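You operate a simulated robot arm through the tools that you are given. There is no shell and no other tool. Be economical: measure what you need, move in short steps, check, and stop when the job is done.

The job below is to be done with a simulated two-armed robot. You get a single attempt, and the scene is never put back.

Task
Wipe up the spill on the build bench top with the rag there and put it back.
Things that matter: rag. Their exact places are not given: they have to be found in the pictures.

It is judged by the outcome, as a careful person would: the job done as asked, and still so three seconds after it is handed in. It fails if anything else is knocked over, pushed out of place, dropped, spilled or broken.

Robot
Two 7-joint arms with two-finger parallel grippers on one trunk, on a base that drives. Base frame: it is fixed to the floor where the robot stands at the start and does not move with it; the origin is under the middle of the robot, x ahead of it, y to its left, z up; the surface under the hand at the start is at about z = 800. Lengths are in mm, angles in rad, forces in N, time in s.
The left shoulder is at the start at [70, 133, 1141], the right one opposite. With the tool pointing down near the work surface each hand reaches from about 100 to 640 mm from the robot's upright axis, wherever it stands, measured 20 degrees to its own side. Payload 1.57 kg a hand.
The TCP of each hand is the grasp point between the finger pads, 30 mm short of the fingertips. In the tool frame z runs along the fingers and y along their closing line. Largest opening 80 mm; finger width 17, thickness 12; the body of the gripper, 40 by 82 mm, starts 80 mm behind the TCP.
Orientation is that of the tool frame in the base frame, as a unit quaternion [x, y, z, w]. With the fingers straight down and closing along the base's y, the tool's x points along the base's -x, its y along +y and its z along -z.

Tools
- The arms move only by the tool jog_arm. It takes "left_deltas", "right_deltas" or both (then of equal length, played together; a hand with none holds still); each is a list of rows, each a list of 6 numbers: the shift along the tool's x, y, z in mm, then the turn, a rotation vector about the tool's x, y, z in rad. In form: [[x, y, z, rx, ry, rz], ...]. A call has 1 to 12 rows; each row shifts and turns the commanded pose from where the row before left it, along the tool's axes as they then stand. "left_gripper" and "right_gripper" are, for a hand that has rows, the gripper command, from -1 (shut) to 1 (fully open), values between in proportion, set as the call begins (left out, the last holds). Each row takes 0.2 s and may step no farther than 50 mm and 0.15 rad from the row before; otherwise, or with a gripper value out of range, the whole call is refused. Where a pose cannot be reached the arm comes as near as it can. A force on the tool above 40 N (or 10 N above the force at the start of the call, whichever is more), or a blocked arm, ends the call early, and 0.2 s more pass. The fingers move at their own pace (about 153 mm/s each) and stop on an object; they squeeze with about 22 N. The grip force told is the motor's: it shows also when the fingers shut on nothing. Time passes only in rows, and 0.2 s behind the last, so rows that do not move let the fingers close. It gives the time, the measured TCP pose, the force on the tool (base axes), the opening and the grip force at its end, in the units of the frame above (readings bear some noise), with the torque about the TCP (base axes, N m) and any sound that the robot's microphone picked up, and new pictures: "pictures" is both (left out), scene, wrist or none (wrist: the cameras of the hands that moved).
- Cameras (640 x 400 px; columns grow to the right, rows downward): "scene" is now at [124.3, -35.5, 1357.9]; the picture's right is [-0.41, -0.91, -0.00], its down [-0.62, 0.28, -0.73] and it looks along [0.67, -0.30, -0.68] (base axes); focal length 277 px, centre (320, 200). "left" rides on the left gripper at [72, 7, -122] in its tool frame; the picture's right is [-0.09, 1.00, 0.00], its down [-0.84, -0.08, -0.54] and it looks along [-0.54, -0.05, 0.84] (tool axes); focal length 238 px, centre (320, 200). "right" rides on the right gripper at [72, -7, -122] in its tool frame; the picture's right is [0.09, 1.00, 0.00], its down [-0.84, 0.08, -0.54] and it looks along [-0.54, 0.05, 0.84] (tool axes); focal length 238 px, centre (320, 200).
- raise_lower(by): slides the trunk up (or, below 0, down) by that many mm; the arms and the scene camera ride with it, the base frame stays. It gives what a move gives, with no picture.
- drive_base(legs): drives the robot by 1 to 6 legs, each [ahead, left, turn to the left] in mm, mm and rad, along the robot's own axes; the way and the turn of a leg run together, so that a leg with both is an arc; at most 1500 mm and 3.142 rad a leg. The arms and the cameras ride along, it lands a little off, and it stops where it bumps. It gives what a move gives, and a new picture of the scene camera.
- head_to(pan, tilt): turns the head with the scene camera to pan (to the left, within 1.501 rad either way) and tilt (down, from -0.506 to 1.204), counted from straight ahead of the robot. It gives what a move gives, and a new picture of the scene camera.
- pixel_to_xyz(camera, pixels): for up to 12 pixels [column, row] of the newest picture of that camera ("zoom" is the newest enlarged one), the place [x, y, z] in the base frame of the surface seen there, good to about 3 mm. The clock stands still meanwhile.
- enlarge(camera, box): a new picture of the part [left, top, right, bottom] of that camera's present view, enlarged. The clock stands still meanwhile.
- hand_in(): hands the job in; it is judged then, once.

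Keep the steps short. Do not move on a guess: measure, check each grasp and each placing, and mend mistakes. In all there are 80 turns and 260 pictures (those below and enlarged ones count). Leave the grippers open and the arms clear of the work at the hand-in unless told otherwise, and finish with a single line.

The tools are called after "Call:" by a JSON object that holds its "fn" and its "kwargs". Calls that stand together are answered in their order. jog_arm: Moves the arms, as the interface text tells. Its arguments: {"type":"object","properties":{"left_deltas":{"type":"array","items":{"type":"array","items":{"type":"number"}}},"left_gripper":{"type":"number"},"right_deltas":{"type":"array","items":{"type":"array","items":{"type":"number"}}},"right_gripper":{"type":"number"},"pictures":{"type":"string","enum":["both","scene","wrist","none"]}},"required":[]} The other tools are called the same way: raise_lower (by) slides the trunk up or down; drive_base (legs) drives the base; head_to (pan, tilt) turns the head that bears the scene camera; pixel_to_xyz (camera, pixels) gives the place of the surface under pixels of a picture; enlarge (camera, box) takes an enlarged picture of a part of a camera's view; hand_in () hands the job in.

At the start:

```text
time: 0.0
left_position: [457.2, -15.1, 1169.7]
left_tcp_rot: [0.0, 1.0, 0.0, 0.0]
left_wrist_force: [0.4, 0.9, 0.5]
left_torque: [0.02, 0.0, 0.0]
left_finger_gap: 79.9
left_finger_force: 0.1
right_position: [322.7, -422.9, 1047.9]
right_tcp_rot: [0.0, 1.0, 0.0, 0.0]
right_wrist_force: [0.8, -0.4, 0.3]
right_torque: [0.0, -0.01, 0.03]
right_finger_gap: 79.9
right_finger_force: 0.1
trunk travel left (down, up): [-715.0, 225.0]
robot x, y, heading: [-0.1, 2.1, -0.004]
head pan, tilt: [-0.426, 0.75]
```

scene: 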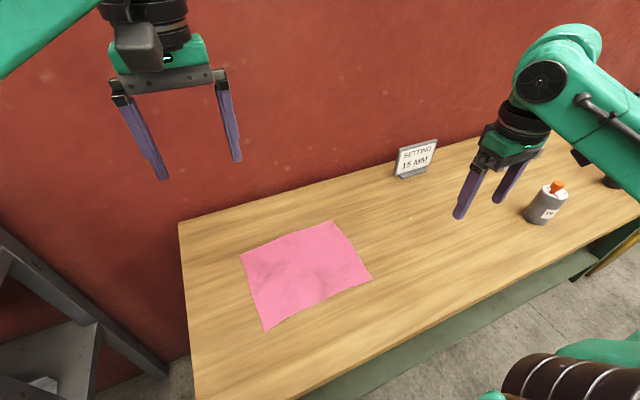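
right: 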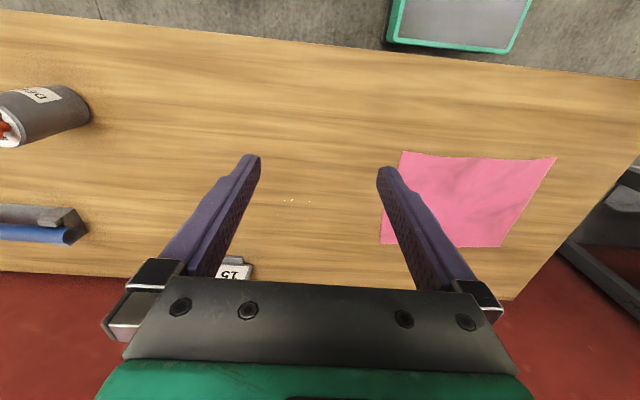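
left: 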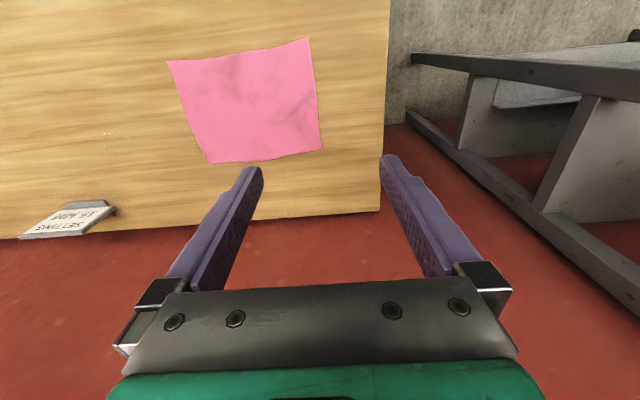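

I see the pink rag around scene (305,275) and faint specks near (410,218) that may be the spill. I'll enlarge those areas and measure them.

Call:
{"fn": "enlarge", "kwargs": {"camera": "scene", "box": [340, 150, 500, 250]}}

Call:
{"fn": "enlarge", "kwargs": {"camera": "left", "box": [60, 90, 220, 190]}}

Call:
{"fn": "enlarge", "kwargs": {"camera": "right", "box": [220, 150, 380, 250]}}

Call:
{"fn": "pixel_to_xyz", "kwargs": {"camera": "scene", "pixels": [[241, 254], [333, 222], [371, 280], [266, 328], [305, 275], [410, 218], [410, 176], [540, 220], [180, 224], [196, 390], [500, 290], [556, 188]]}}

Call:
{"fn": "pixel_to_xyz", "kwargs": {"camera": "right", "pixels": [[290, 200], [280, 212], [308, 200], [283, 199], [45, 110], [40, 215], [235, 272], [450, 200]]}}

```text
4.00 times, centred on (420, 200) of scene
```

zoom: 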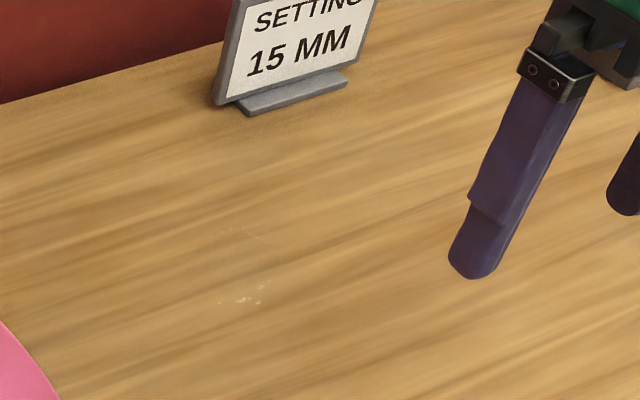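

```text
4.00 times, centred on (140, 140) of left
```

zoom: 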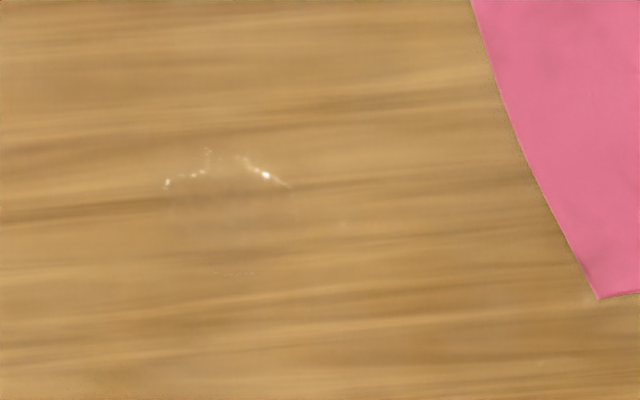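

```text
4.00 times, centred on (300, 200) of right
```

zoom: 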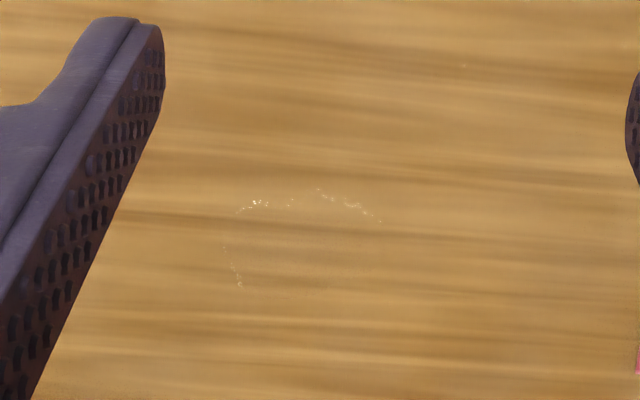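

```text
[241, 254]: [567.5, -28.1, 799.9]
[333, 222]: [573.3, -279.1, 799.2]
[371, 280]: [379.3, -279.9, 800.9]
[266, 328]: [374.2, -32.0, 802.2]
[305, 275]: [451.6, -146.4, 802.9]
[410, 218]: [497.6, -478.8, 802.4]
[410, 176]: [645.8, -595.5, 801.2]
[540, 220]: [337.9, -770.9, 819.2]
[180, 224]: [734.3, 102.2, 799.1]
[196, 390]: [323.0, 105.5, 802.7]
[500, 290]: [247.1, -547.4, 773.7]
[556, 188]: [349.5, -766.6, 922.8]
```

```text
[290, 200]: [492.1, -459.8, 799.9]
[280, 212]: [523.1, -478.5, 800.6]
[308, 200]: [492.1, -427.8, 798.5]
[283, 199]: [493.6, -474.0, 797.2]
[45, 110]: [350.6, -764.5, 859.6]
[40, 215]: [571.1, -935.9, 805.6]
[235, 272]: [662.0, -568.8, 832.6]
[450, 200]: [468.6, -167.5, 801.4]
```

The spill looks like a clear puddle near (510,-450). Before driving sideways to reach it with the right hand, I'll check the floor and bench to my right.

Call:
{"fn": "head_to", "kwargs": {"pan": -1.2, "tilt": 0.8}}

Call:
{"fn": "head_to", "kwargs": {"pan": -0.7, "tilt": 0.7}}

```text
time: 1.1
left_position: [458.6, -15.3, 1170.6]
left_tcp_rot: [0.001, 1.0, 0.0, 0.0]
left_wrist_force: [0.4, -0.2, -0.1]
left_torque: [-0.01, -0.03, -0.06]
left_finger_gap: 80.0
left_finger_force: 0.0
right_position: [322.9, -423.3, 1048.0]
right_tcp_rot: [0.0, 1.0, 0.001, 0.0]
right_wrist_force: [0.2, -0.4, -0.3]
right_torque: [-0.03, -0.02, 0.0]
right_finger_gap: 80.0
right_finger_force: 0.1
trunk travel left (down, up): [-715.0, 225.0]
robot x, y, heading: [-1.2, -2.0, -0.003]
head pan, tilt: [-1.201, 0.799]
```

scene: 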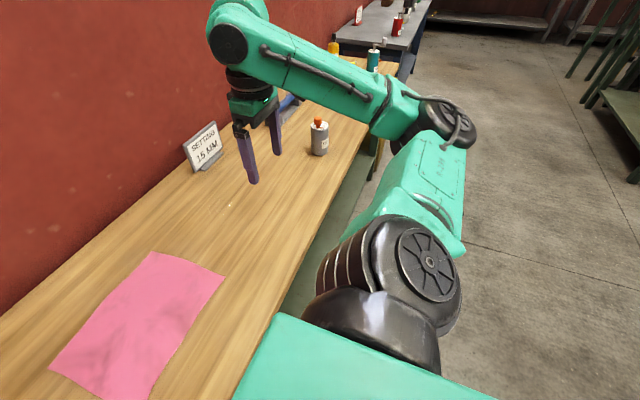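

```text
time: 2.0
left_position: [455.9, -15.2, 1168.7]
left_tcp_rot: [0.001, 1.0, 0.0, -0.001]
left_wrist_force: [-0.3, 0.2, 0.7]
left_torque: [-0.02, -0.03, -0.03]
left_finger_gap: 80.0
left_finger_force: 0.1
right_position: [322.7, -422.5, 1048.0]
right_tcp_rot: [0.001, 1.0, -0.001, 0.001]
right_wrist_force: [0.5, -0.2, -0.4]
right_torque: [0.01, 0.0, -0.02]
right_finger_gap: 79.8
right_finger_force: 0.0
trunk travel left (down, up): [-715.0, 225.0]
robot x, y, heading: [-4.3, 2.3, 0.003]
head pan, tilt: [-0.7, 0.7]
```

scene: 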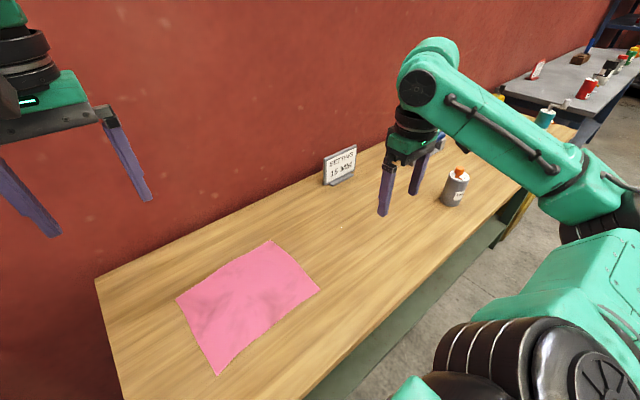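

The floor to the right is clear. I'll drive 180 mm to the right, staying parallel to the bench, after moving the right hand 100 mm to the left so it stays clear of the bottle.

Call:
{"fn": "jog_arm", "kwargs": {"right_deltas": [[0, 35, 0, 0, 0, 0], [0, 35, 0, 0, 0, 0], [0, 30, 0, 0, 0, 0]], "pictures": "none"}}

Call:
{"fn": "drive_base", "kwargs": {"legs": [[0, -180, 0]]}}

```text
time: 2.9
left_position: [456.7, -14.7, 1170.4]
left_tcp_rot: [-0.001, 1.0, 0.0, 0.001]
left_wrist_force: [0.0, -0.6, -0.3]
left_torque: [-0.01, -0.01, 0.0]
left_finger_gap: 80.2
left_finger_force: 0.0
right_position: [319.2, -321.1, 1047.5]
right_tcp_rot: [0.001, 1.0, 0.0, 0.001]
right_wrist_force: [-0.2, -0.1, 0.3]
right_torque: [-0.01, 0.0, 0.01]
right_finger_gap: 80.0
right_finger_force: 0.0
trunk travel left (down, up): [-715.0, 225.0]
robot x, y, heading: [-2.6, 4.7, -0.003]
head pan, tilt: [-0.7, 0.7]
```

```text
time: 4.4
left_position: [457.4, -193.7, 1169.5]
left_tcp_rot: [-0.004, 1.0, -0.001, 0.0]
left_wrist_force: [-0.3, 0.4, 0.7]
left_torque: [-0.01, -0.05, -0.02]
left_finger_gap: 80.0
left_finger_force: 0.1
right_position: [324.3, -501.1, 1047.9]
right_tcp_rot: [-0.005, 1.0, -0.001, 0.0]
right_wrist_force: [-0.3, 0.8, 0.1]
right_torque: [0.0, 0.0, -0.02]
right_finger_gap: 80.0
right_finger_force: 0.0
trunk travel left (down, up): [-715.0, 225.0]
robot x, y, heading: [-2.3, -180.2, 0.006]
head pan, tilt: [-0.7, 0.7]
```

scene: 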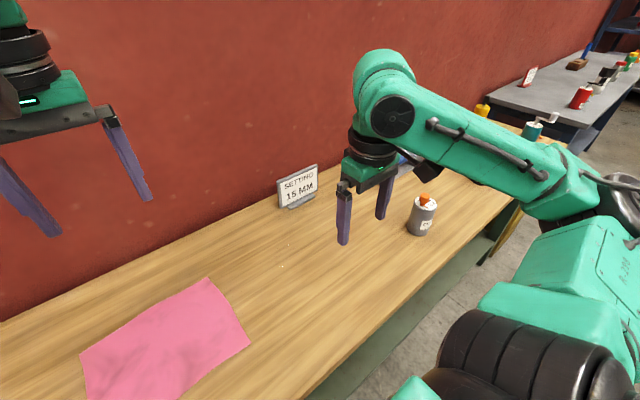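

I'll move the left hand up and to the left, out of the way, and bring the right hand lower for a closer look at the spill.

Call:
{"fn": "jog_arm", "kwargs": {"left_deltas": [[0, 45, -10, 0, 0, 0], [0, 45, -10, 0, 0, 0], [0, 45, 0, 0, 0, 0], [0, 45, 0, 0, 0, 0], [0, 45, 0, 0, 0, 0], [0, 45, 0, 0, 0, 0]], "right_deltas": [[-13, 7, 15, 0, 0, 0], [-13, 7, 15, 0, 0, 0], [-13, 7, 15, 0, 0, 0], [-13, 7, 15, 0, 0, 0], [-13, 7, 15, 0, 0, 0], [-13, 7, 15, 0, 0, 0]]}}

Call:
{"fn": "enlarge", "kwargs": {"camera": "right", "box": [220, 130, 420, 255]}}

```text
time: 5.8
left_position: [459.2, 75.1, 1190.2]
left_tcp_rot: [-0.004, 1.0, -0.001, -0.001]
left_wrist_force: [0.7, -0.8, 0.5]
left_torque: [0.01, -0.02, 0.03]
left_finger_gap: 80.0
left_finger_force: 0.0
right_position: [404.4, -457.0, 959.4]
right_tcp_rot: [-0.004, 1.0, -0.001, 0.0]
right_wrist_force: [0.5, 1.4, 0.8]
right_torque: [-0.04, 0.03, 0.04]
right_finger_gap: 80.0
right_finger_force: 0.0
trunk travel left (down, up): [-715.0, 225.0]
robot x, y, heading: [2.2, -183.8, 0.003]
head pan, tilt: [-0.7, 0.7]
```

scene: 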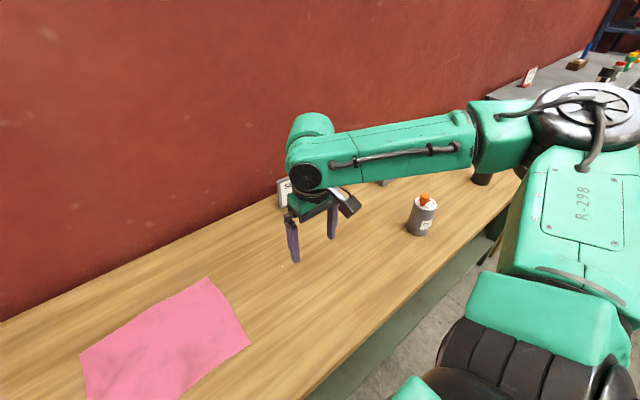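
right: 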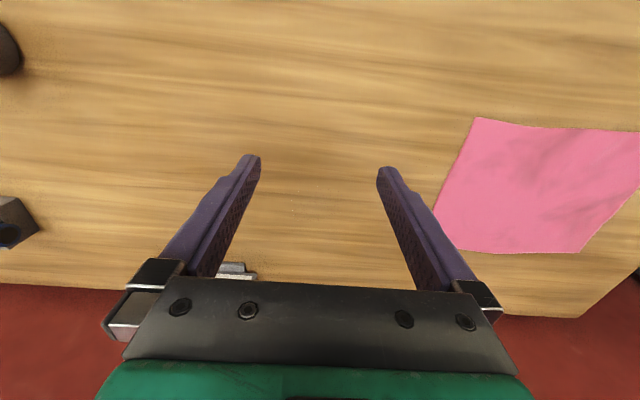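
left: 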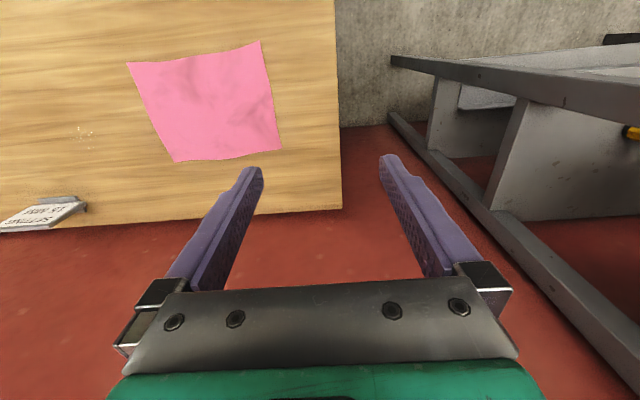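

```text
3.20 times, centred on (320, 192) of right
```

zoom: 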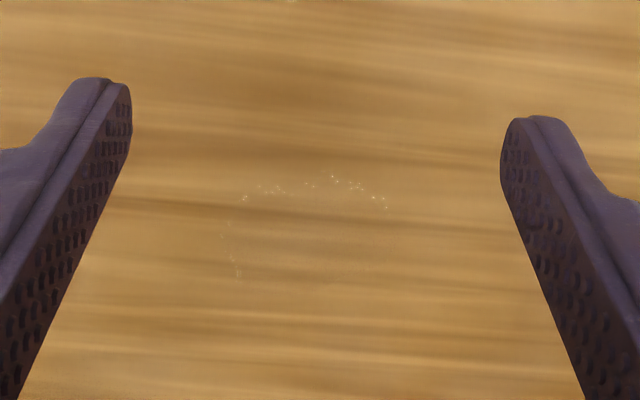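

Now the puddle outline shows at zoom columns 220–390 and rows 178–285. I'll measure it.

Call:
{"fn": "pixel_to_xyz", "kwargs": {"camera": "zoom", "pixels": [[245, 198], [335, 178], [385, 203], [222, 237], [240, 280], [365, 268], [330, 284], [395, 240]]}}

Call:
{"fn": "pixel_to_xyz", "kwargs": {"camera": "right", "pixels": [[476, 118], [433, 215], [447, 246], [580, 252], [636, 190], [639, 131], [240, 272], [8, 50]]}}

Call:
{"fn": "enlarge", "kwargs": {"camera": "left", "box": [40, 100, 140, 162]}}

```text
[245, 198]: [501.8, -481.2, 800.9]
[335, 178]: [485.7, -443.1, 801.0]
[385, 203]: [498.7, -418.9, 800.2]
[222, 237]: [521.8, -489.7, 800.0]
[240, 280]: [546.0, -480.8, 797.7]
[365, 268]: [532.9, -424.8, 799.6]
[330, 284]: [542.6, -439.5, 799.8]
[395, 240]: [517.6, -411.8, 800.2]
```

```text
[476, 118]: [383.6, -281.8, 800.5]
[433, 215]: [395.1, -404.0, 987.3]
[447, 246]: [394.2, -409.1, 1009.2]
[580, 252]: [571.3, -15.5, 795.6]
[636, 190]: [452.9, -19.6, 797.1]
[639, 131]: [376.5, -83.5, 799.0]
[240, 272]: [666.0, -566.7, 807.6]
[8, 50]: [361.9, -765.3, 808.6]
```

```text
6.40 times, centred on (90, 131) of left
```

zoom: 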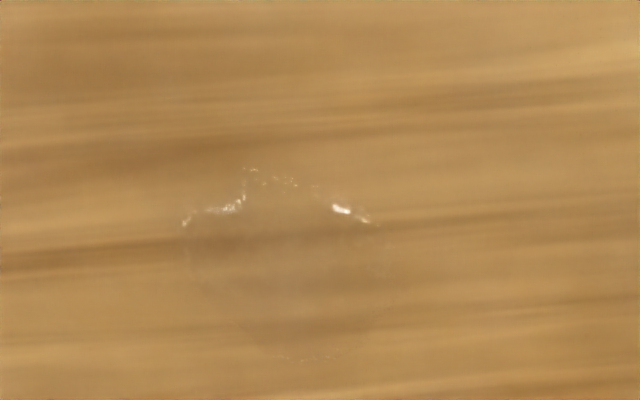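

Call:
{"fn": "pixel_to_xyz", "kwargs": {"camera": "zoom", "pixels": [[250, 168], [310, 362], [183, 225], [400, 260], [190, 270], [375, 222]]}}

```text
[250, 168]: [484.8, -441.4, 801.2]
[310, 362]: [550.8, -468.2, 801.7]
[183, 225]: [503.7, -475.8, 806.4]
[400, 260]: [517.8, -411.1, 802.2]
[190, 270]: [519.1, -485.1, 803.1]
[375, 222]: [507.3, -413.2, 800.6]
```

The puddle spans x 485–552 and y −490 to −411. The rag is about 195 x 250 mm, centred at (472,−155). Next I take the right hand above the rag's middle, with the fingers partly open.

Call:
{"fn": "jog_arm", "kwargs": {"right_deltas": [[-9.7, 43, 0, 0, 0, 0], [-9.7, 43, 0, 0, 0, 0], [-9.7, 43, 0, 0, 0, 0], [-9.7, 43, 0, 0, 0, 0], [-9.7, 43, 0, 0, 0, 0], [-9.7, 43, 0, 0, 0, 0], [-9.7, 43, 0, 0, 0, 0], [0, 0, 30, 0, 0, 0], [0, 0, 30, 0, 0, 0], [0, 0, 20, 0, 0, 0]], "right_gripper": 0.5}}

Call:
{"fn": "head_to", "kwargs": {"pan": -0.1, "tilt": 0.85}}

```text
time: 8.0
left_position: [459.6, 72.7, 1191.3]
left_tcp_rot: [-0.004, 1.0, 0.0, 0.0]
left_wrist_force: [0.0, -0.1, -0.2]
left_torque: [-0.01, 0.01, 0.01]
left_finger_gap: 79.8
left_finger_force: 0.0
right_position: [418.3, -257.1, 895.0]
right_tcp_rot: [-0.005, 1.0, 0.0, 0.0]
right_wrist_force: [0.6, -0.2, -0.3]
right_torque: [0.01, 0.03, -0.03]
right_finger_gap: 59.9
right_finger_force: 0.0
right hand out of reach, approached as far as the arm can: row 5, 6, 7, 8, 9, 10
trunk travel left (down, up): [-715.0, 225.0]
robot x, y, heading: [2.7, -183.5, 0.007]
head pan, tilt: [-0.7, 0.7]
```

scene: 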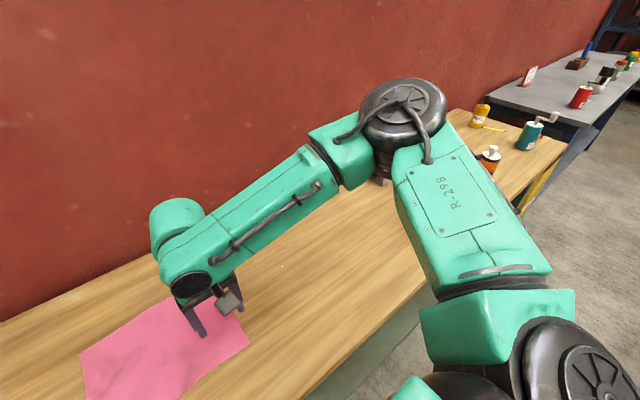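
right: 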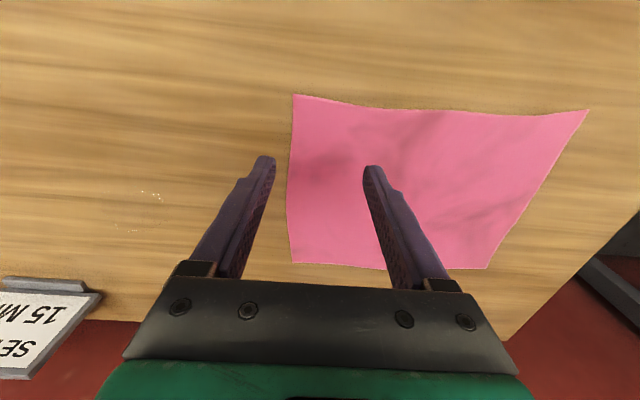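

```text
time: 9.0
left_position: [459.5, 72.8, 1192.1]
left_tcp_rot: [-0.005, 1.0, 0.0, -0.001]
left_wrist_force: [-0.4, 0.6, -0.1]
left_torque: [-0.01, 0.03, -0.03]
left_finger_gap: 80.0
left_finger_force: 0.1
right_position: [417.9, -255.8, 896.2]
right_tcp_rot: [-0.005, 1.0, 0.0, 0.0]
right_wrist_force: [0.7, 0.2, 0.0]
right_torque: [0.01, -0.01, -0.01]
right_finger_gap: 60.0
right_finger_force: 0.1
trunk travel left (down, up): [-715.0, 225.0]
robot x, y, heading: [0.7, -183.8, 0.005]
head pan, tilt: [-0.099, 0.85]
```

scene: 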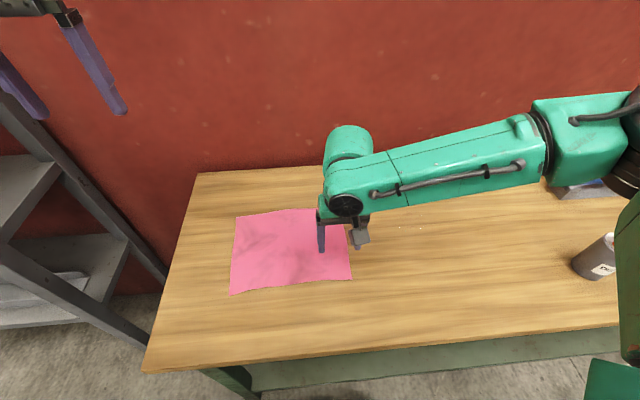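

The right arm is out of reach at (418,−257), since crossing over needs the base nearer the rag. I'll back the hand out upward and to the right, and check where it really ends up.

Call:
{"fn": "jog_arm", "kwargs": {"left_deltas": [[0, -35, 0, 0, 0, 0], [0, -35, 0, 0, 0, 0], [0, -30, 0, 0, 0, 0], [0, 0, 0, 0, 0, 0]], "right_deltas": [[0, 0, -40, 0, 0, 0], [0, 0, -30, 0, 0, 0], [10, -45, 0, 0, 0, 0], [10, -45, 0, 0, 0, 0]], "pictures": "scene"}}

```text
time: 10.0
left_position: [455.2, -27.1, 1189.7]
left_tcp_rot: [-0.005, 1.0, 0.001, 0.001]
left_wrist_force: [0.3, -0.4, 0.5]
left_torque: [0.01, -0.02, 0.03]
left_finger_gap: 79.8
left_finger_force: 0.0
right_position: [398.3, -347.5, 967.7]
right_tcp_rot: [-0.005, 1.0, 0.001, 0.001]
right_wrist_force: [0.9, 0.0, -1.1]
right_torque: [0.0, 0.0, 0.01]
right_finger_gap: 60.1
right_finger_force: 0.0
trunk travel left (down, up): [-715.0, 225.0]
robot x, y, heading: [3.1, -185.0, 0.007]
head pan, tilt: [-0.099, 0.85]
```

scene: 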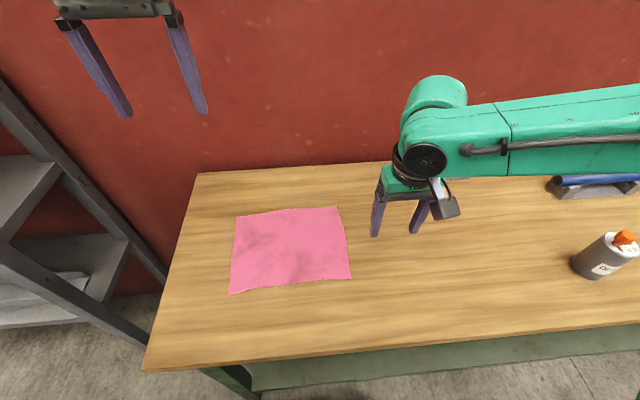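

The hand recovered. I'll drive left 170 mm so the rag sits in the right hand's comfortable range.

Call:
{"fn": "drive_base", "kwargs": {"legs": [[0, 170, 0]]}}

```text
time: 11.5
left_position: [454.7, 147.9, 1187.4]
left_tcp_rot: [-0.005, 1.0, 0.002, 0.0]
left_wrist_force: [0.0, -0.6, -0.7]
left_torque: [0.02, 0.01, -0.01]
left_finger_gap: 80.0
left_finger_force: 0.0
right_position: [397.4, -171.4, 966.4]
right_tcp_rot: [-0.004, 1.0, 0.001, -0.001]
right_wrist_force: [-0.4, -0.5, -0.3]
right_torque: [0.0, 0.01, -0.04]
right_finger_gap: 60.1
right_finger_force: 0.1
trunk travel left (down, up): [-715.0, 225.0]
robot x, y, heading: [0.4, -11.5, 0.007]
head pan, tilt: [-0.099, 0.85]
```

scene: 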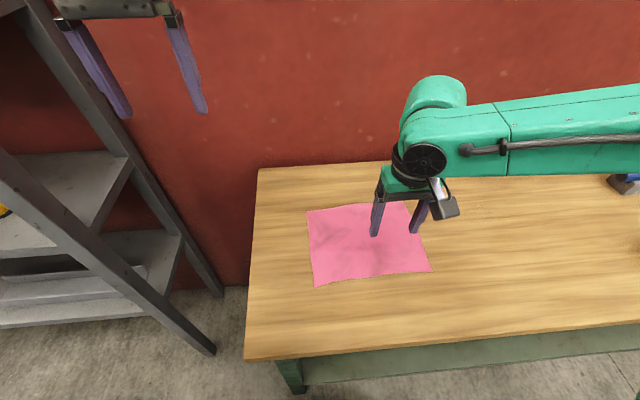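

Now I'll move to above the rag's middle, down to z ≈ 860.

Call:
{"fn": "jog_arm", "kwargs": {"right_deltas": [[-25, 6, 0, 0, 0, 0], [-25, 5, 0, 0, 0, 0], [-25, 5, 0, 0, 0, 0], [0, 0, 36, 0, 0, 0], [0, 0, 36, 0, 0, 0], [0, 0, 34, 0, 0, 0]], "right_gripper": 0.5}}

```text
time: 12.9
left_position: [456.7, 149.5, 1188.0]
left_tcp_rot: [-0.004, 1.0, 0.0, 0.0]
left_wrist_force: [-0.3, 0.8, -0.4]
left_torque: [-0.02, 0.03, 0.03]
left_finger_gap: 80.1
left_finger_force: 0.0
right_position: [473.0, -153.4, 859.3]
right_tcp_rot: [-0.004, 1.0, 0.0, -0.001]
right_wrist_force: [0.3, -0.1, 0.2]
right_torque: [0.01, 0.03, -0.01]
right_finger_gap: 60.2
right_finger_force: 0.1
trunk travel left (down, up): [-715.0, 225.0]
robot x, y, heading: [0.6, -7.7, 0.005]
head pan, tilt: [-0.099, 0.85]
```

scene: 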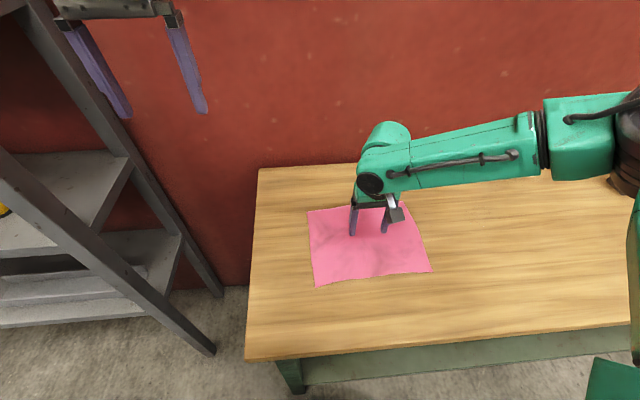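
right: 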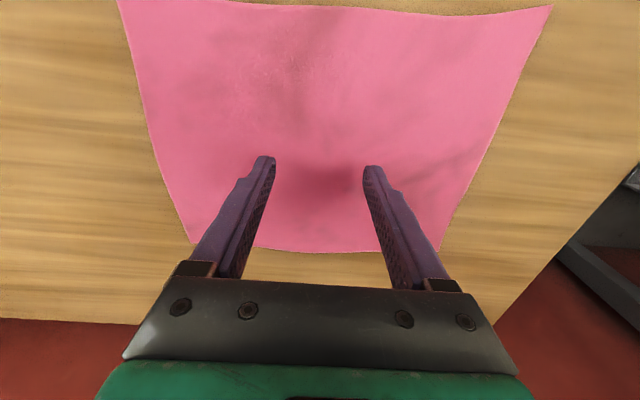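

I'll lower in small steps until the fingertips touch, which should be around z ≈ 831.

Call:
{"fn": "jog_arm", "kwargs": {"right_deltas": [[0, 0, 10, 0, 0, 0], [0, 0, 8, 0, 0, 0], [0, 0, 6, 0, 0, 0], [0, 0, 4, 0, 0, 0]], "pictures": "wrist"}}

```text
time: 13.9
left_position: [455.7, 150.1, 1188.9]
left_tcp_rot: [-0.004, 1.0, 0.0, 0.0]
left_wrist_force: [0.1, 0.9, -1.1]
left_torque: [0.01, 0.01, 0.02]
left_finger_gap: 80.0
left_finger_force: 0.0
right_position: [467.2, -161.2, 836.3]
right_tcp_rot: [-0.004, 1.0, 0.0, 0.0]
right_wrist_force: [0.0, 0.8, 0.1]
right_torque: [0.01, -0.05, 0.0]
right_finger_gap: 60.1
right_finger_force: 0.1
right hand out of reach, approached as far as the arm can: row 2, 3
trunk travel left (down, up): [-715.0, 225.0]
robot x, y, heading: [-1.4, -8.8, 0.009]
head pan, tilt: [-0.099, 0.85]
```

right: 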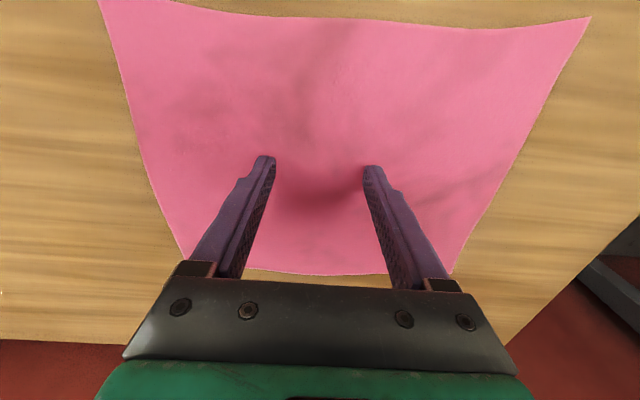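

The arm again hits its inward limit, just short of contact. I'll rise a little and shift the base 70 mm left to gain reach.

Call:
{"fn": "jog_arm", "kwargs": {"right_deltas": [[0, 0, -30, 0, 0, 0], [0, -35, 0, 0, 0, 0], [0, -35, 0, 0, 0, 0]], "pictures": "none"}}

Call:
{"fn": "drive_base", "kwargs": {"legs": [[0, 70, 0]]}}

```text
time: 14.7
left_position: [455.5, 149.4, 1189.1]
left_tcp_rot: [-0.004, 1.0, 0.0, 0.0]
left_wrist_force: [-0.5, -0.9, -0.1]
left_torque: [0.02, -0.01, 0.03]
left_finger_gap: 80.0
left_finger_force: 0.1
right_position: [469.4, -225.9, 864.9]
right_tcp_rot: [-0.005, 1.0, 0.0, 0.0]
right_wrist_force: [-0.1, 0.2, 0.3]
right_torque: [0.01, -0.02, 0.02]
right_finger_gap: 59.9
right_finger_force: 0.1
trunk travel left (down, up): [-715.0, 225.0]
robot x, y, heading: [0.7, -8.4, 0.01]
head pan, tilt: [-0.099, 0.85]
```

```text
time: 15.7
left_position: [453.2, 215.8, 1188.7]
left_tcp_rot: [-0.004, 1.0, 0.002, 0.0]
left_wrist_force: [1.1, -0.7, 0.4]
left_torque: [0.03, 0.03, 0.02]
left_finger_gap: 79.9
left_finger_force: 0.0
right_position: [470.3, -159.8, 864.6]
right_tcp_rot: [-0.003, 1.0, 0.0, 0.0]
right_wrist_force: [-0.6, 0.7, 0.1]
right_torque: [0.02, 0.0, 0.02]
right_finger_gap: 59.9
right_finger_force: 0.0
trunk travel left (down, up): [-715.0, 225.0]
robot x, y, heading: [-1.2, 58.3, 0.004]
head pan, tilt: [-0.099, 0.85]
```

scene: 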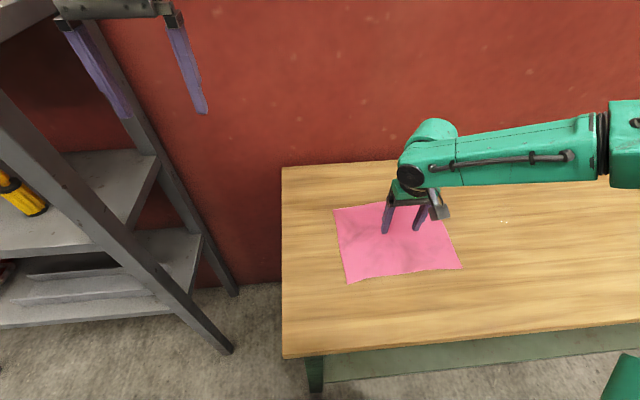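

The hand is over (470,−160). I'll lower it slowly to make contact.

Call:
{"fn": "jog_arm", "kwargs": {"right_deltas": [[0, 3, 12, 0, 0, 0], [0, 0, 10, 0, 0, 0], [0, 0, 7, 0, 0, 0], [0, 0, 3, 0, 0, 0], [0, 0, 2, 0, 0, 0]], "pictures": "wrist"}}

```text
time: 16.9
left_position: [454.2, 219.0, 1187.8]
left_tcp_rot: [-0.004, 1.0, 0.0, 0.001]
left_wrist_force: [-1.0, 0.8, 0.5]
left_torque: [-0.01, 0.01, 0.04]
left_finger_gap: 80.0
left_finger_force: 0.2
right_position: [471.0, -152.9, 830.2]
right_tcp_rot: [-0.004, 1.0, -0.001, 0.001]
right_wrist_force: [-0.9, -2.1, 9.1]
right_torque: [0.08, 0.04, -0.03]
right_finger_gap: 59.8
right_finger_force: 0.0
trunk travel left (down, up): [-715.0, 225.0]
robot x, y, heading: [-6.5, 58.7, 0.002]
head pan, tilt: [-0.099, 0.85]
```

right: 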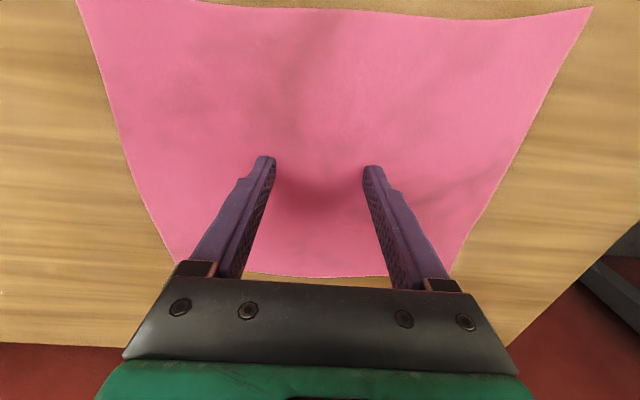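

The tips are in contact, with 9 N up at z = 830. I'll close the fingers to pinch the cloth.

Call:
{"fn": "jog_arm", "kwargs": {"right_deltas": [[0, 0, 0, 0, 0, 0], [0, 0, 0, 0, 0, 0], [0, 0, 0, 0, 0, 0], [0, 0, 0, 0, 0, 0]], "right_gripper": -1, "pictures": "both"}}

```text
time: 17.9
left_position: [453.8, 220.4, 1187.7]
left_tcp_rot: [-0.004, 1.0, -0.001, 0.002]
left_wrist_force: [-0.1, 0.6, -0.9]
left_torque: [0.0, 0.0, 0.0]
left_finger_gap: 80.1
left_finger_force: 0.1
right_position: [469.9, -152.2, 831.5]
right_tcp_rot: [-0.004, 1.0, 0.0, 0.0]
right_wrist_force: [3.2, -0.4, 12.3]
right_torque: [-0.01, -0.04, -0.03]
right_finger_gap: 2.9
right_finger_force: 21.9
trunk travel left (down, up): [-715.0, 225.0]
robot x, y, heading: [-1.2, 62.0, 0.008]
head pan, tilt: [-0.099, 0.85]
```

scene: 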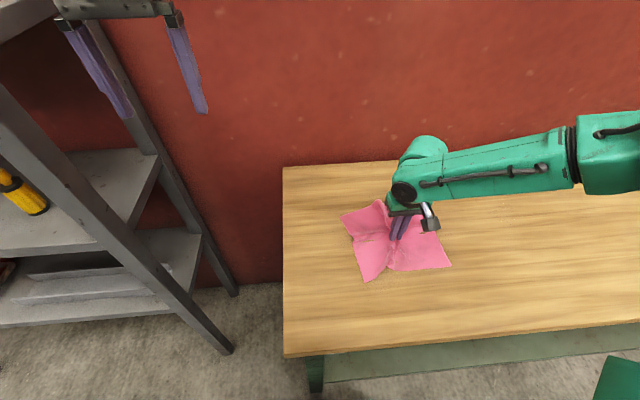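
right: 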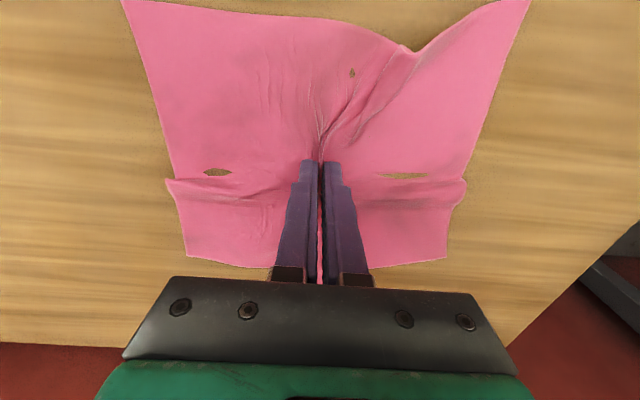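

The cloth is pinched, with a 2.9 mm gap. I'll lift and check that it holds.

Call:
{"fn": "jog_arm", "kwargs": {"right_deltas": [[0, 0, -30, 0, 0, 0], [0, 0, -30, 0, 0, 0], [0, 0, -30, 0, 0, 0], [0, 0, -30, 0, 0, 0], [0, 0, -30, 0, 0, 0]]}}

```text
time: 19.1
left_position: [454.4, 219.4, 1188.2]
left_tcp_rot: [-0.004, 1.0, 0.0, 0.0]
left_wrist_force: [0.1, 0.0, -0.1]
left_torque: [0.01, -0.03, 0.01]
left_finger_gap: 80.0
left_finger_force: 0.1
right_position: [468.3, -152.2, 979.4]
right_tcp_rot: [-0.003, 1.0, 0.0, 0.0]
right_wrist_force: [-0.1, 0.3, -0.3]
right_torque: [0.0, 0.01, -0.01]
right_finger_gap: 3.0
right_finger_force: 22.2
trunk travel left (down, up): [-715.0, 225.0]
robot x, y, heading: [-0.9, 62.5, 0.009]
head pan, tilt: [-0.099, 0.85]
```

scene: 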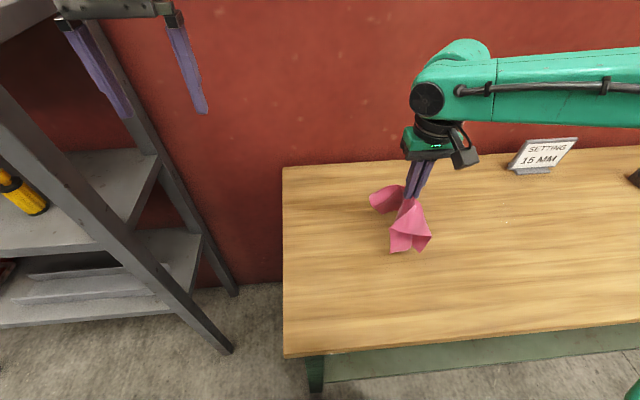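
right: 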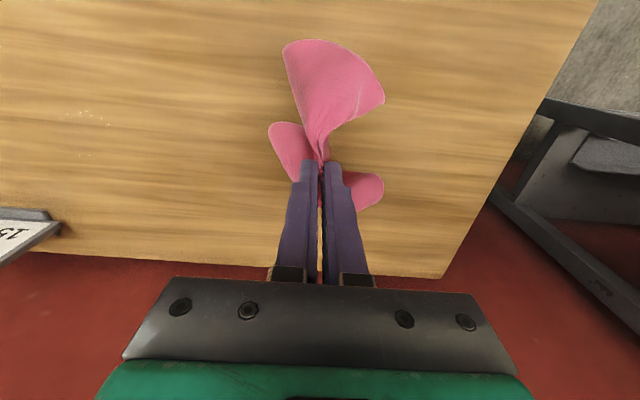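

The rag hangs clear in the grip. I'll drive 297 mm right so the spill is in the same comfortable place for the arm, then check the forearm against the bottle.

Call:
{"fn": "drive_base", "kwargs": {"legs": [[0, -297, 0]]}}

Call:
{"fn": "head_to", "kwargs": {"pan": -0.75, "tilt": 0.75}}

```text
time: 21.1
left_position: [457.0, -77.5, 1187.9]
left_tcp_rot: [-0.004, 1.0, 0.0, -0.001]
left_wrist_force: [-0.8, 0.4, 0.1]
left_torque: [0.02, -0.02, 0.01]
left_finger_gap: 79.7
left_finger_force: 0.2
right_position: [471.1, -450.7, 979.4]
right_tcp_rot: [-0.003, 1.0, -0.001, 0.0]
right_wrist_force: [0.7, 0.2, -0.1]
right_torque: [0.01, 0.0, 0.02]
right_finger_gap: 3.2
right_finger_force: 21.9
trunk travel left (down, up): [-715.0, 225.0]
robot x, y, heading: [0.4, -235.9, 0.009]
head pan, tilt: [-0.099, 0.85]
```

scene: 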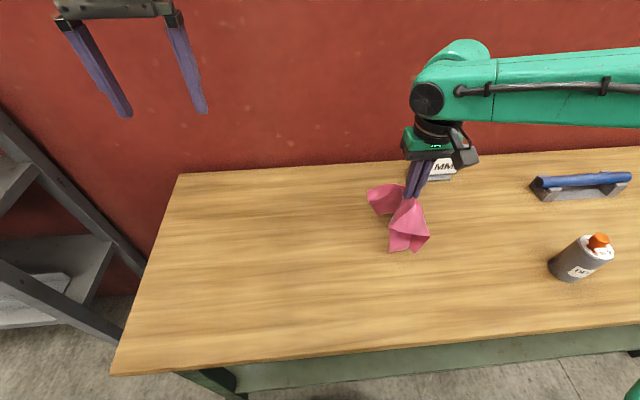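

```text
time: 22.1
left_position: [456.7, -79.4, 1188.1]
left_tcp_rot: [-0.003, 1.0, 0.0, 0.0]
left_wrist_force: [-0.1, 0.4, 0.1]
left_torque: [0.02, -0.02, -0.01]
left_finger_gap: 80.2
left_finger_force: 0.1
right_position: [471.0, -451.4, 979.0]
right_tcp_rot: [-0.004, 1.0, 0.0, 0.0]
right_wrist_force: [0.0, 0.5, -1.1]
right_torque: [0.01, -0.01, 0.0]
right_finger_gap: 2.6
right_finger_force: 22.2
trunk travel left (down, up): [-715.0, 225.0]
robot x, y, heading: [0.5, -234.5, 0.009]
head pan, tilt: [-0.75, 0.75]
```

scene: 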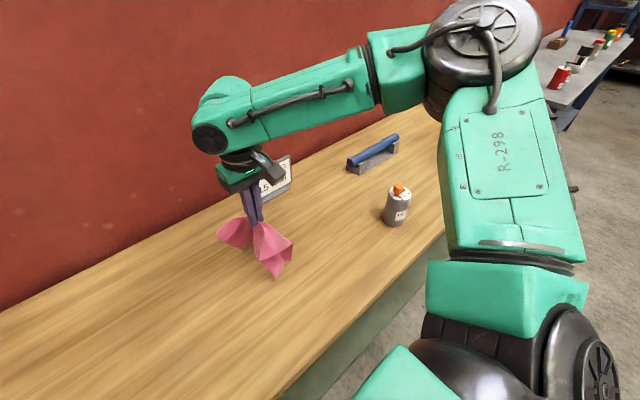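

I'll measure the elbow and forearm heights to see the clearance to the bottle and the blue tool.

Call:
{"fn": "pixel_to_xyz", "kwargs": {"camera": "scene", "pixels": [[480, 35], [438, 105], [400, 85], [310, 110], [450, 150], [398, 188], [370, 150], [275, 180], [395, 215]]}}

```text
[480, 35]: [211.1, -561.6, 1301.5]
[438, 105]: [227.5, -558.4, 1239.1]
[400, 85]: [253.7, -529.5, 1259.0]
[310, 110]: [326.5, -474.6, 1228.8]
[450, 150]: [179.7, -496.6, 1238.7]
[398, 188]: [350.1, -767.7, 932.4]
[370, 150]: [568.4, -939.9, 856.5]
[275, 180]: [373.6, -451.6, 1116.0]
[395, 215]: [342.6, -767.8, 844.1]
```

There is ample clearance, with the elbow above 1200. I'll move over the spill and lower to just above contact.

Call:
{"fn": "jog_arm", "kwargs": {"right_deltas": [[-22, 0, 0, 0, 0, 0], [-22, 0, 0, 0, 0, 0], [0, 0, 35, 0, 0, 0], [0, 0, 35, 0, 0, 0], [0, 0, 30, 0, 0, 0], [0, 0, 20, 0, 0, 0], [0, 0, 15, 0, 0, 0]]}}

```text
time: 23.7
left_position: [456.3, -78.4, 1189.1]
left_tcp_rot: [-0.003, 1.0, -0.001, 0.001]
left_wrist_force: [-0.6, 0.1, -0.4]
left_torque: [-0.01, -0.03, -0.01]
left_finger_gap: 80.1
left_finger_force: 0.1
right_position: [512.9, -451.2, 843.6]
right_tcp_rot: [-0.003, 1.0, -0.001, 0.001]
right_wrist_force: [-0.8, 0.3, 2.0]
right_torque: [0.05, 0.02, 0.02]
right_finger_gap: 2.8
right_finger_force: 22.2
trunk travel left (down, up): [-715.0, 225.0]
robot x, y, heading: [2.2, -236.8, 0.004]
head pan, tilt: [-0.75, 0.75]
```

scene: 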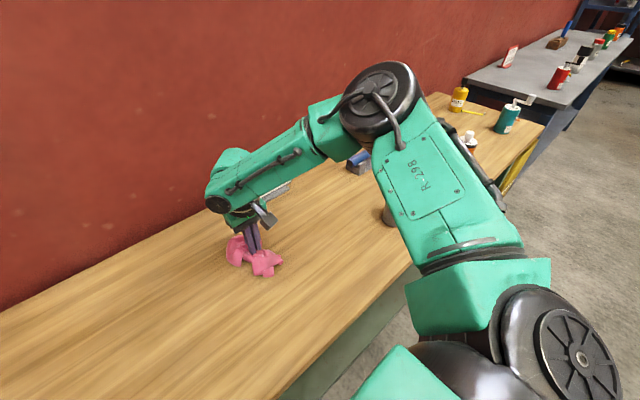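
right: 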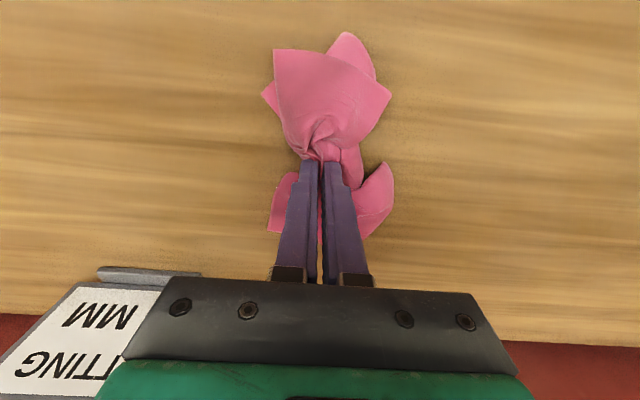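

The cloth touches the bench at z = 844. I'll check the elbow clearance and the sign's position before pressing down.

Call:
{"fn": "pixel_to_xyz", "kwargs": {"camera": "scene", "pixels": [[385, 130], [370, 120], [400, 210], [310, 160]]}}

Call:
{"fn": "pixel_to_xyz", "kwargs": {"camera": "right", "pixels": [[102, 268], [195, 276], [275, 52], [345, 35], [392, 92], [392, 180], [270, 225]]}}

```text
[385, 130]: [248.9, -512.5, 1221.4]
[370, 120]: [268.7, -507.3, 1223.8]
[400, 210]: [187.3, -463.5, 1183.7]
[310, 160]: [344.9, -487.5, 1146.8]
```

```text
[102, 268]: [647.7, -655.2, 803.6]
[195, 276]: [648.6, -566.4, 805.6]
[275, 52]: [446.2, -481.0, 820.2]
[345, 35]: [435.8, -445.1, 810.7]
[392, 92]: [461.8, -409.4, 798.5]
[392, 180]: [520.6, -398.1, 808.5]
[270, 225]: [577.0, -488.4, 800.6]
```

Elbow clearance is ample, and the sign is at x ≥ 648. I'll press to light contact, then make wiping strokes over the puddle.

Call:
{"fn": "jog_arm", "kwargs": {"right_deltas": [[0, 0, 7, 0, 0, 0], [0, 0, 4, 0, 0, 0], [0, 20, 0, 0, 0, 0], [0, 20, 0, 0, 0, 0], [-20, 0, 0, 0, 0, 0], [-15, 0, 0, 0, 0, 0], [20, 0, 0, 0, 0, 0], [25, 0, 0, 0, 0, 0], [25, 0, 0, 0, 0, 0], [0, -18, 0, 0, 0, 0], [-25, 0, 0, 0, 0, 0], [-25, 0, 0, 0, 0, 0]], "pictures": "wrist"}}

```text
time: 26.3
left_position: [457.5, -78.0, 1187.4]
left_tcp_rot: [-0.004, 1.0, 0.0, -0.001]
left_wrist_force: [0.5, -0.9, 0.2]
left_torque: [0.02, 0.0, -0.03]
left_finger_gap: 80.0
left_finger_force: 0.1
right_position: [494.3, -448.3, 858.6]
right_tcp_rot: [-0.004, 1.0, 0.0, 0.0]
right_wrist_force: [0.0, -0.4, 0.1]
right_torque: [0.01, 0.07, -0.02]
right_finger_gap: 3.0
right_finger_force: 21.7
right hand out of reach, approached as far as the arm can: row 1, 3, 4, 5, 6
trunk travel left (down, up): [-715.0, 225.0]
robot x, y, heading: [-1.3, -236.9, 0.007]
head pan, tilt: [-0.75, 0.75]
```

right: 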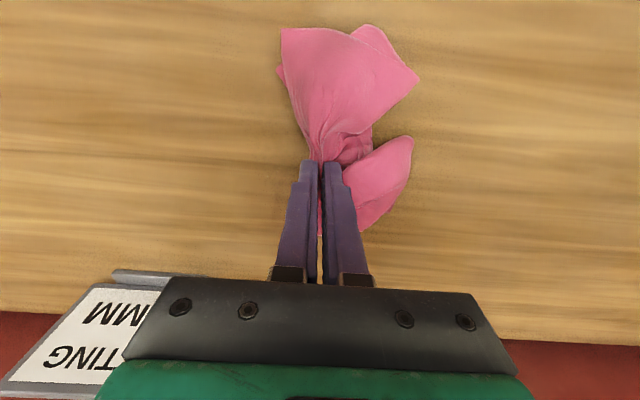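

The arm is at its reach limit again at far x. I'll lift the rag, look down at the gap between base and bench, and see if I can move the base nearer.

Call:
{"fn": "jog_arm", "kwargs": {"right_deltas": [[0, 0, -40, 0, 0, 0], [0, 0, -40, 0, 0, 0], [10, -40, 0, 0, 0, 0], [10, -40, 0, 0, 0, 0]], "pictures": "none"}}

Call:
{"fn": "head_to", "kwargs": {"pan": 0.0, "tilt": 1.2}}

```text
time: 27.3
left_position: [455.7, -81.1, 1188.7]
left_tcp_rot: [-0.003, 1.0, 0.0, 0.0]
left_wrist_force: [0.1, -0.2, -0.3]
left_torque: [0.02, -0.04, -0.04]
left_finger_gap: 79.9
left_finger_force: 0.0
right_position: [474.1, -534.6, 940.0]
right_tcp_rot: [-0.003, 1.0, 0.001, 0.0]
right_wrist_force: [0.7, -0.3, -1.6]
right_torque: [0.03, 0.0, 0.02]
right_finger_gap: 2.8
right_finger_force: 21.8
trunk travel left (down, up): [-715.0, 225.0]
robot x, y, heading: [-1.2, -236.8, 0.009]
head pan, tilt: [-0.75, 0.75]
```

```text
time: 28.4
left_position: [456.9, -79.4, 1189.4]
left_tcp_rot: [-0.004, 1.0, 0.0, 0.0]
left_wrist_force: [-0.3, 0.2, 0.5]
left_torque: [-0.02, 0.0, 0.01]
left_finger_gap: 80.0
left_finger_force: 0.0
right_position: [474.8, -532.6, 940.4]
right_tcp_rot: [-0.004, 1.0, 0.0, 0.0]
right_wrist_force: [0.8, -0.8, -0.4]
right_torque: [0.04, -0.01, 0.0]
right_finger_gap: 2.7
right_finger_force: 22.3
trunk travel left (down, up): [-715.0, 225.0]
robot x, y, heading: [-0.1, -243.3, 0.009]
head pan, tilt: [0.0, 1.201]
```

scene: 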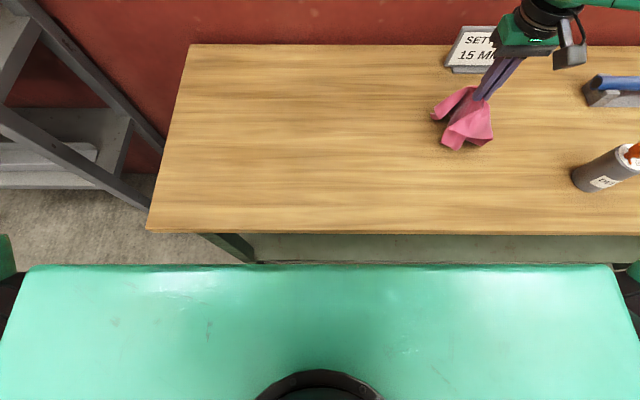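

Call:
{"fn": "pixel_to_xyz", "kwargs": {"camera": "scene", "pixels": [[400, 232], [320, 270], [320, 300], [200, 245], [350, 250], [100, 275]]}}

Call:
{"fn": "enlarge", "kwargs": {"camera": "scene", "box": [330, 80, 490, 180]}}

```text
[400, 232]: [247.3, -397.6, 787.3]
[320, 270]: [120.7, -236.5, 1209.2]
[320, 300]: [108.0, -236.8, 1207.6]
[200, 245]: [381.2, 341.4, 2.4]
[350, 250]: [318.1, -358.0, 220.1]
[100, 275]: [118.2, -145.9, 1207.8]
```

```text
4.00 times, centred on (410, 130) of scene
```

zoom: 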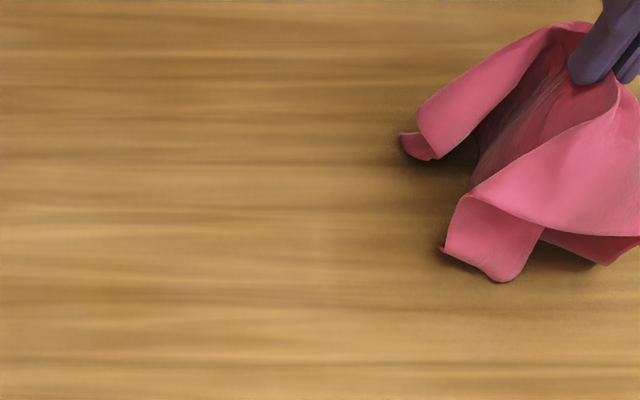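

The puddle no longer shows from here, but the wiping was incomplete. I'll drive left 80 mm so the arm works farther out to its own side.

Call:
{"fn": "drive_base", "kwargs": {"legs": [[0, 80, 0]]}}

Call:
{"fn": "jog_arm", "kwargs": {"right_deltas": [[-15, 10, 35, 0, 0, 0], [-15, 5, 35, 0, 0, 0], [-10, 0, 25, 0, 0, 0], [0, 0, 10, 0, 0, 0], [0, 0, 3, 0, 0, 0]]}}

```text
time: 29.5
left_position: [456.1, -1.7, 1188.1]
left_tcp_rot: [-0.004, 1.0, 0.002, 0.0]
left_wrist_force: [0.8, -0.1, 0.2]
left_torque: [0.01, 0.0, 0.01]
left_finger_gap: 80.0
left_finger_force: 0.0
right_position: [474.8, -456.0, 938.5]
right_tcp_rot: [-0.003, 1.0, 0.001, 0.0]
right_wrist_force: [0.1, 0.1, -0.1]
right_torque: [0.01, 0.04, 0.01]
right_finger_gap: 2.9
right_finger_force: 22.0
trunk travel left (down, up): [-715.0, 225.0]
robot x, y, heading: [2.0, -159.7, 0.01]
head pan, tilt: [0.0, 1.201]
```

scene: 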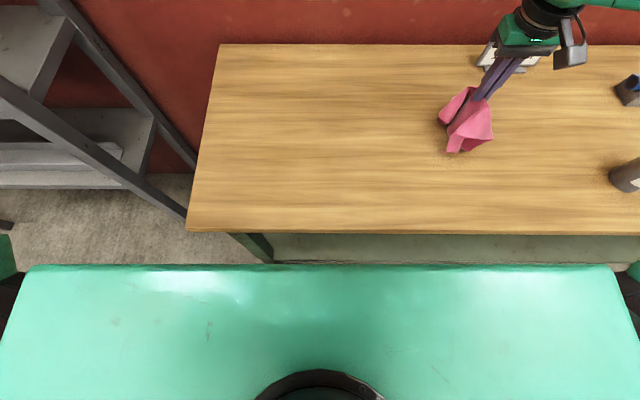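

```text
time: 30.7
left_position: [452.9, 1.4, 1189.7]
left_tcp_rot: [-0.004, 1.0, 0.0, 0.001]
left_wrist_force: [-0.2, 0.4, -0.4]
left_torque: [-0.01, -0.01, 0.03]
left_finger_gap: 80.1
left_finger_force: 0.0
right_position: [515.0, -435.9, 836.8]
right_tcp_rot: [-0.004, 1.0, -0.001, 0.005]
right_wrist_force: [4.4, -1.5, 25.1]
right_torque: [0.1, 0.06, 0.0]
right_finger_gap: 3.0
right_finger_force: 22.0
trunk travel left (down, up): [-715.0, 225.0]
robot x, y, heading: [4.0, -157.7, 0.008]
head pan, tilt: [0.0, 1.201]
```

scene: 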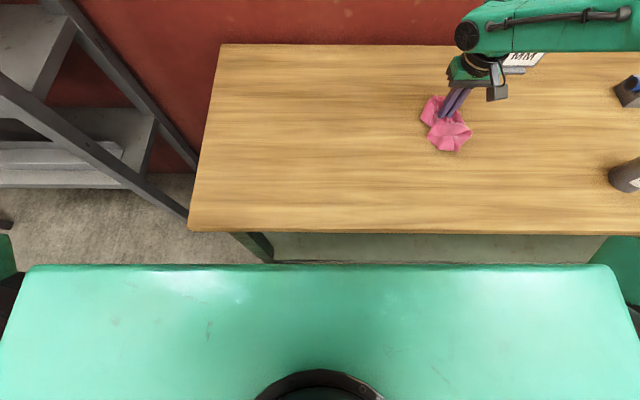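
right: 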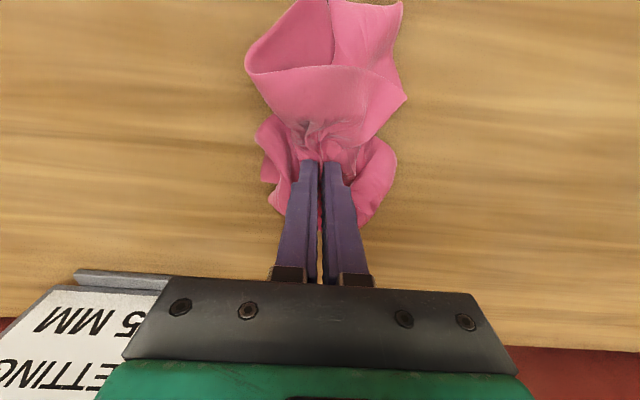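

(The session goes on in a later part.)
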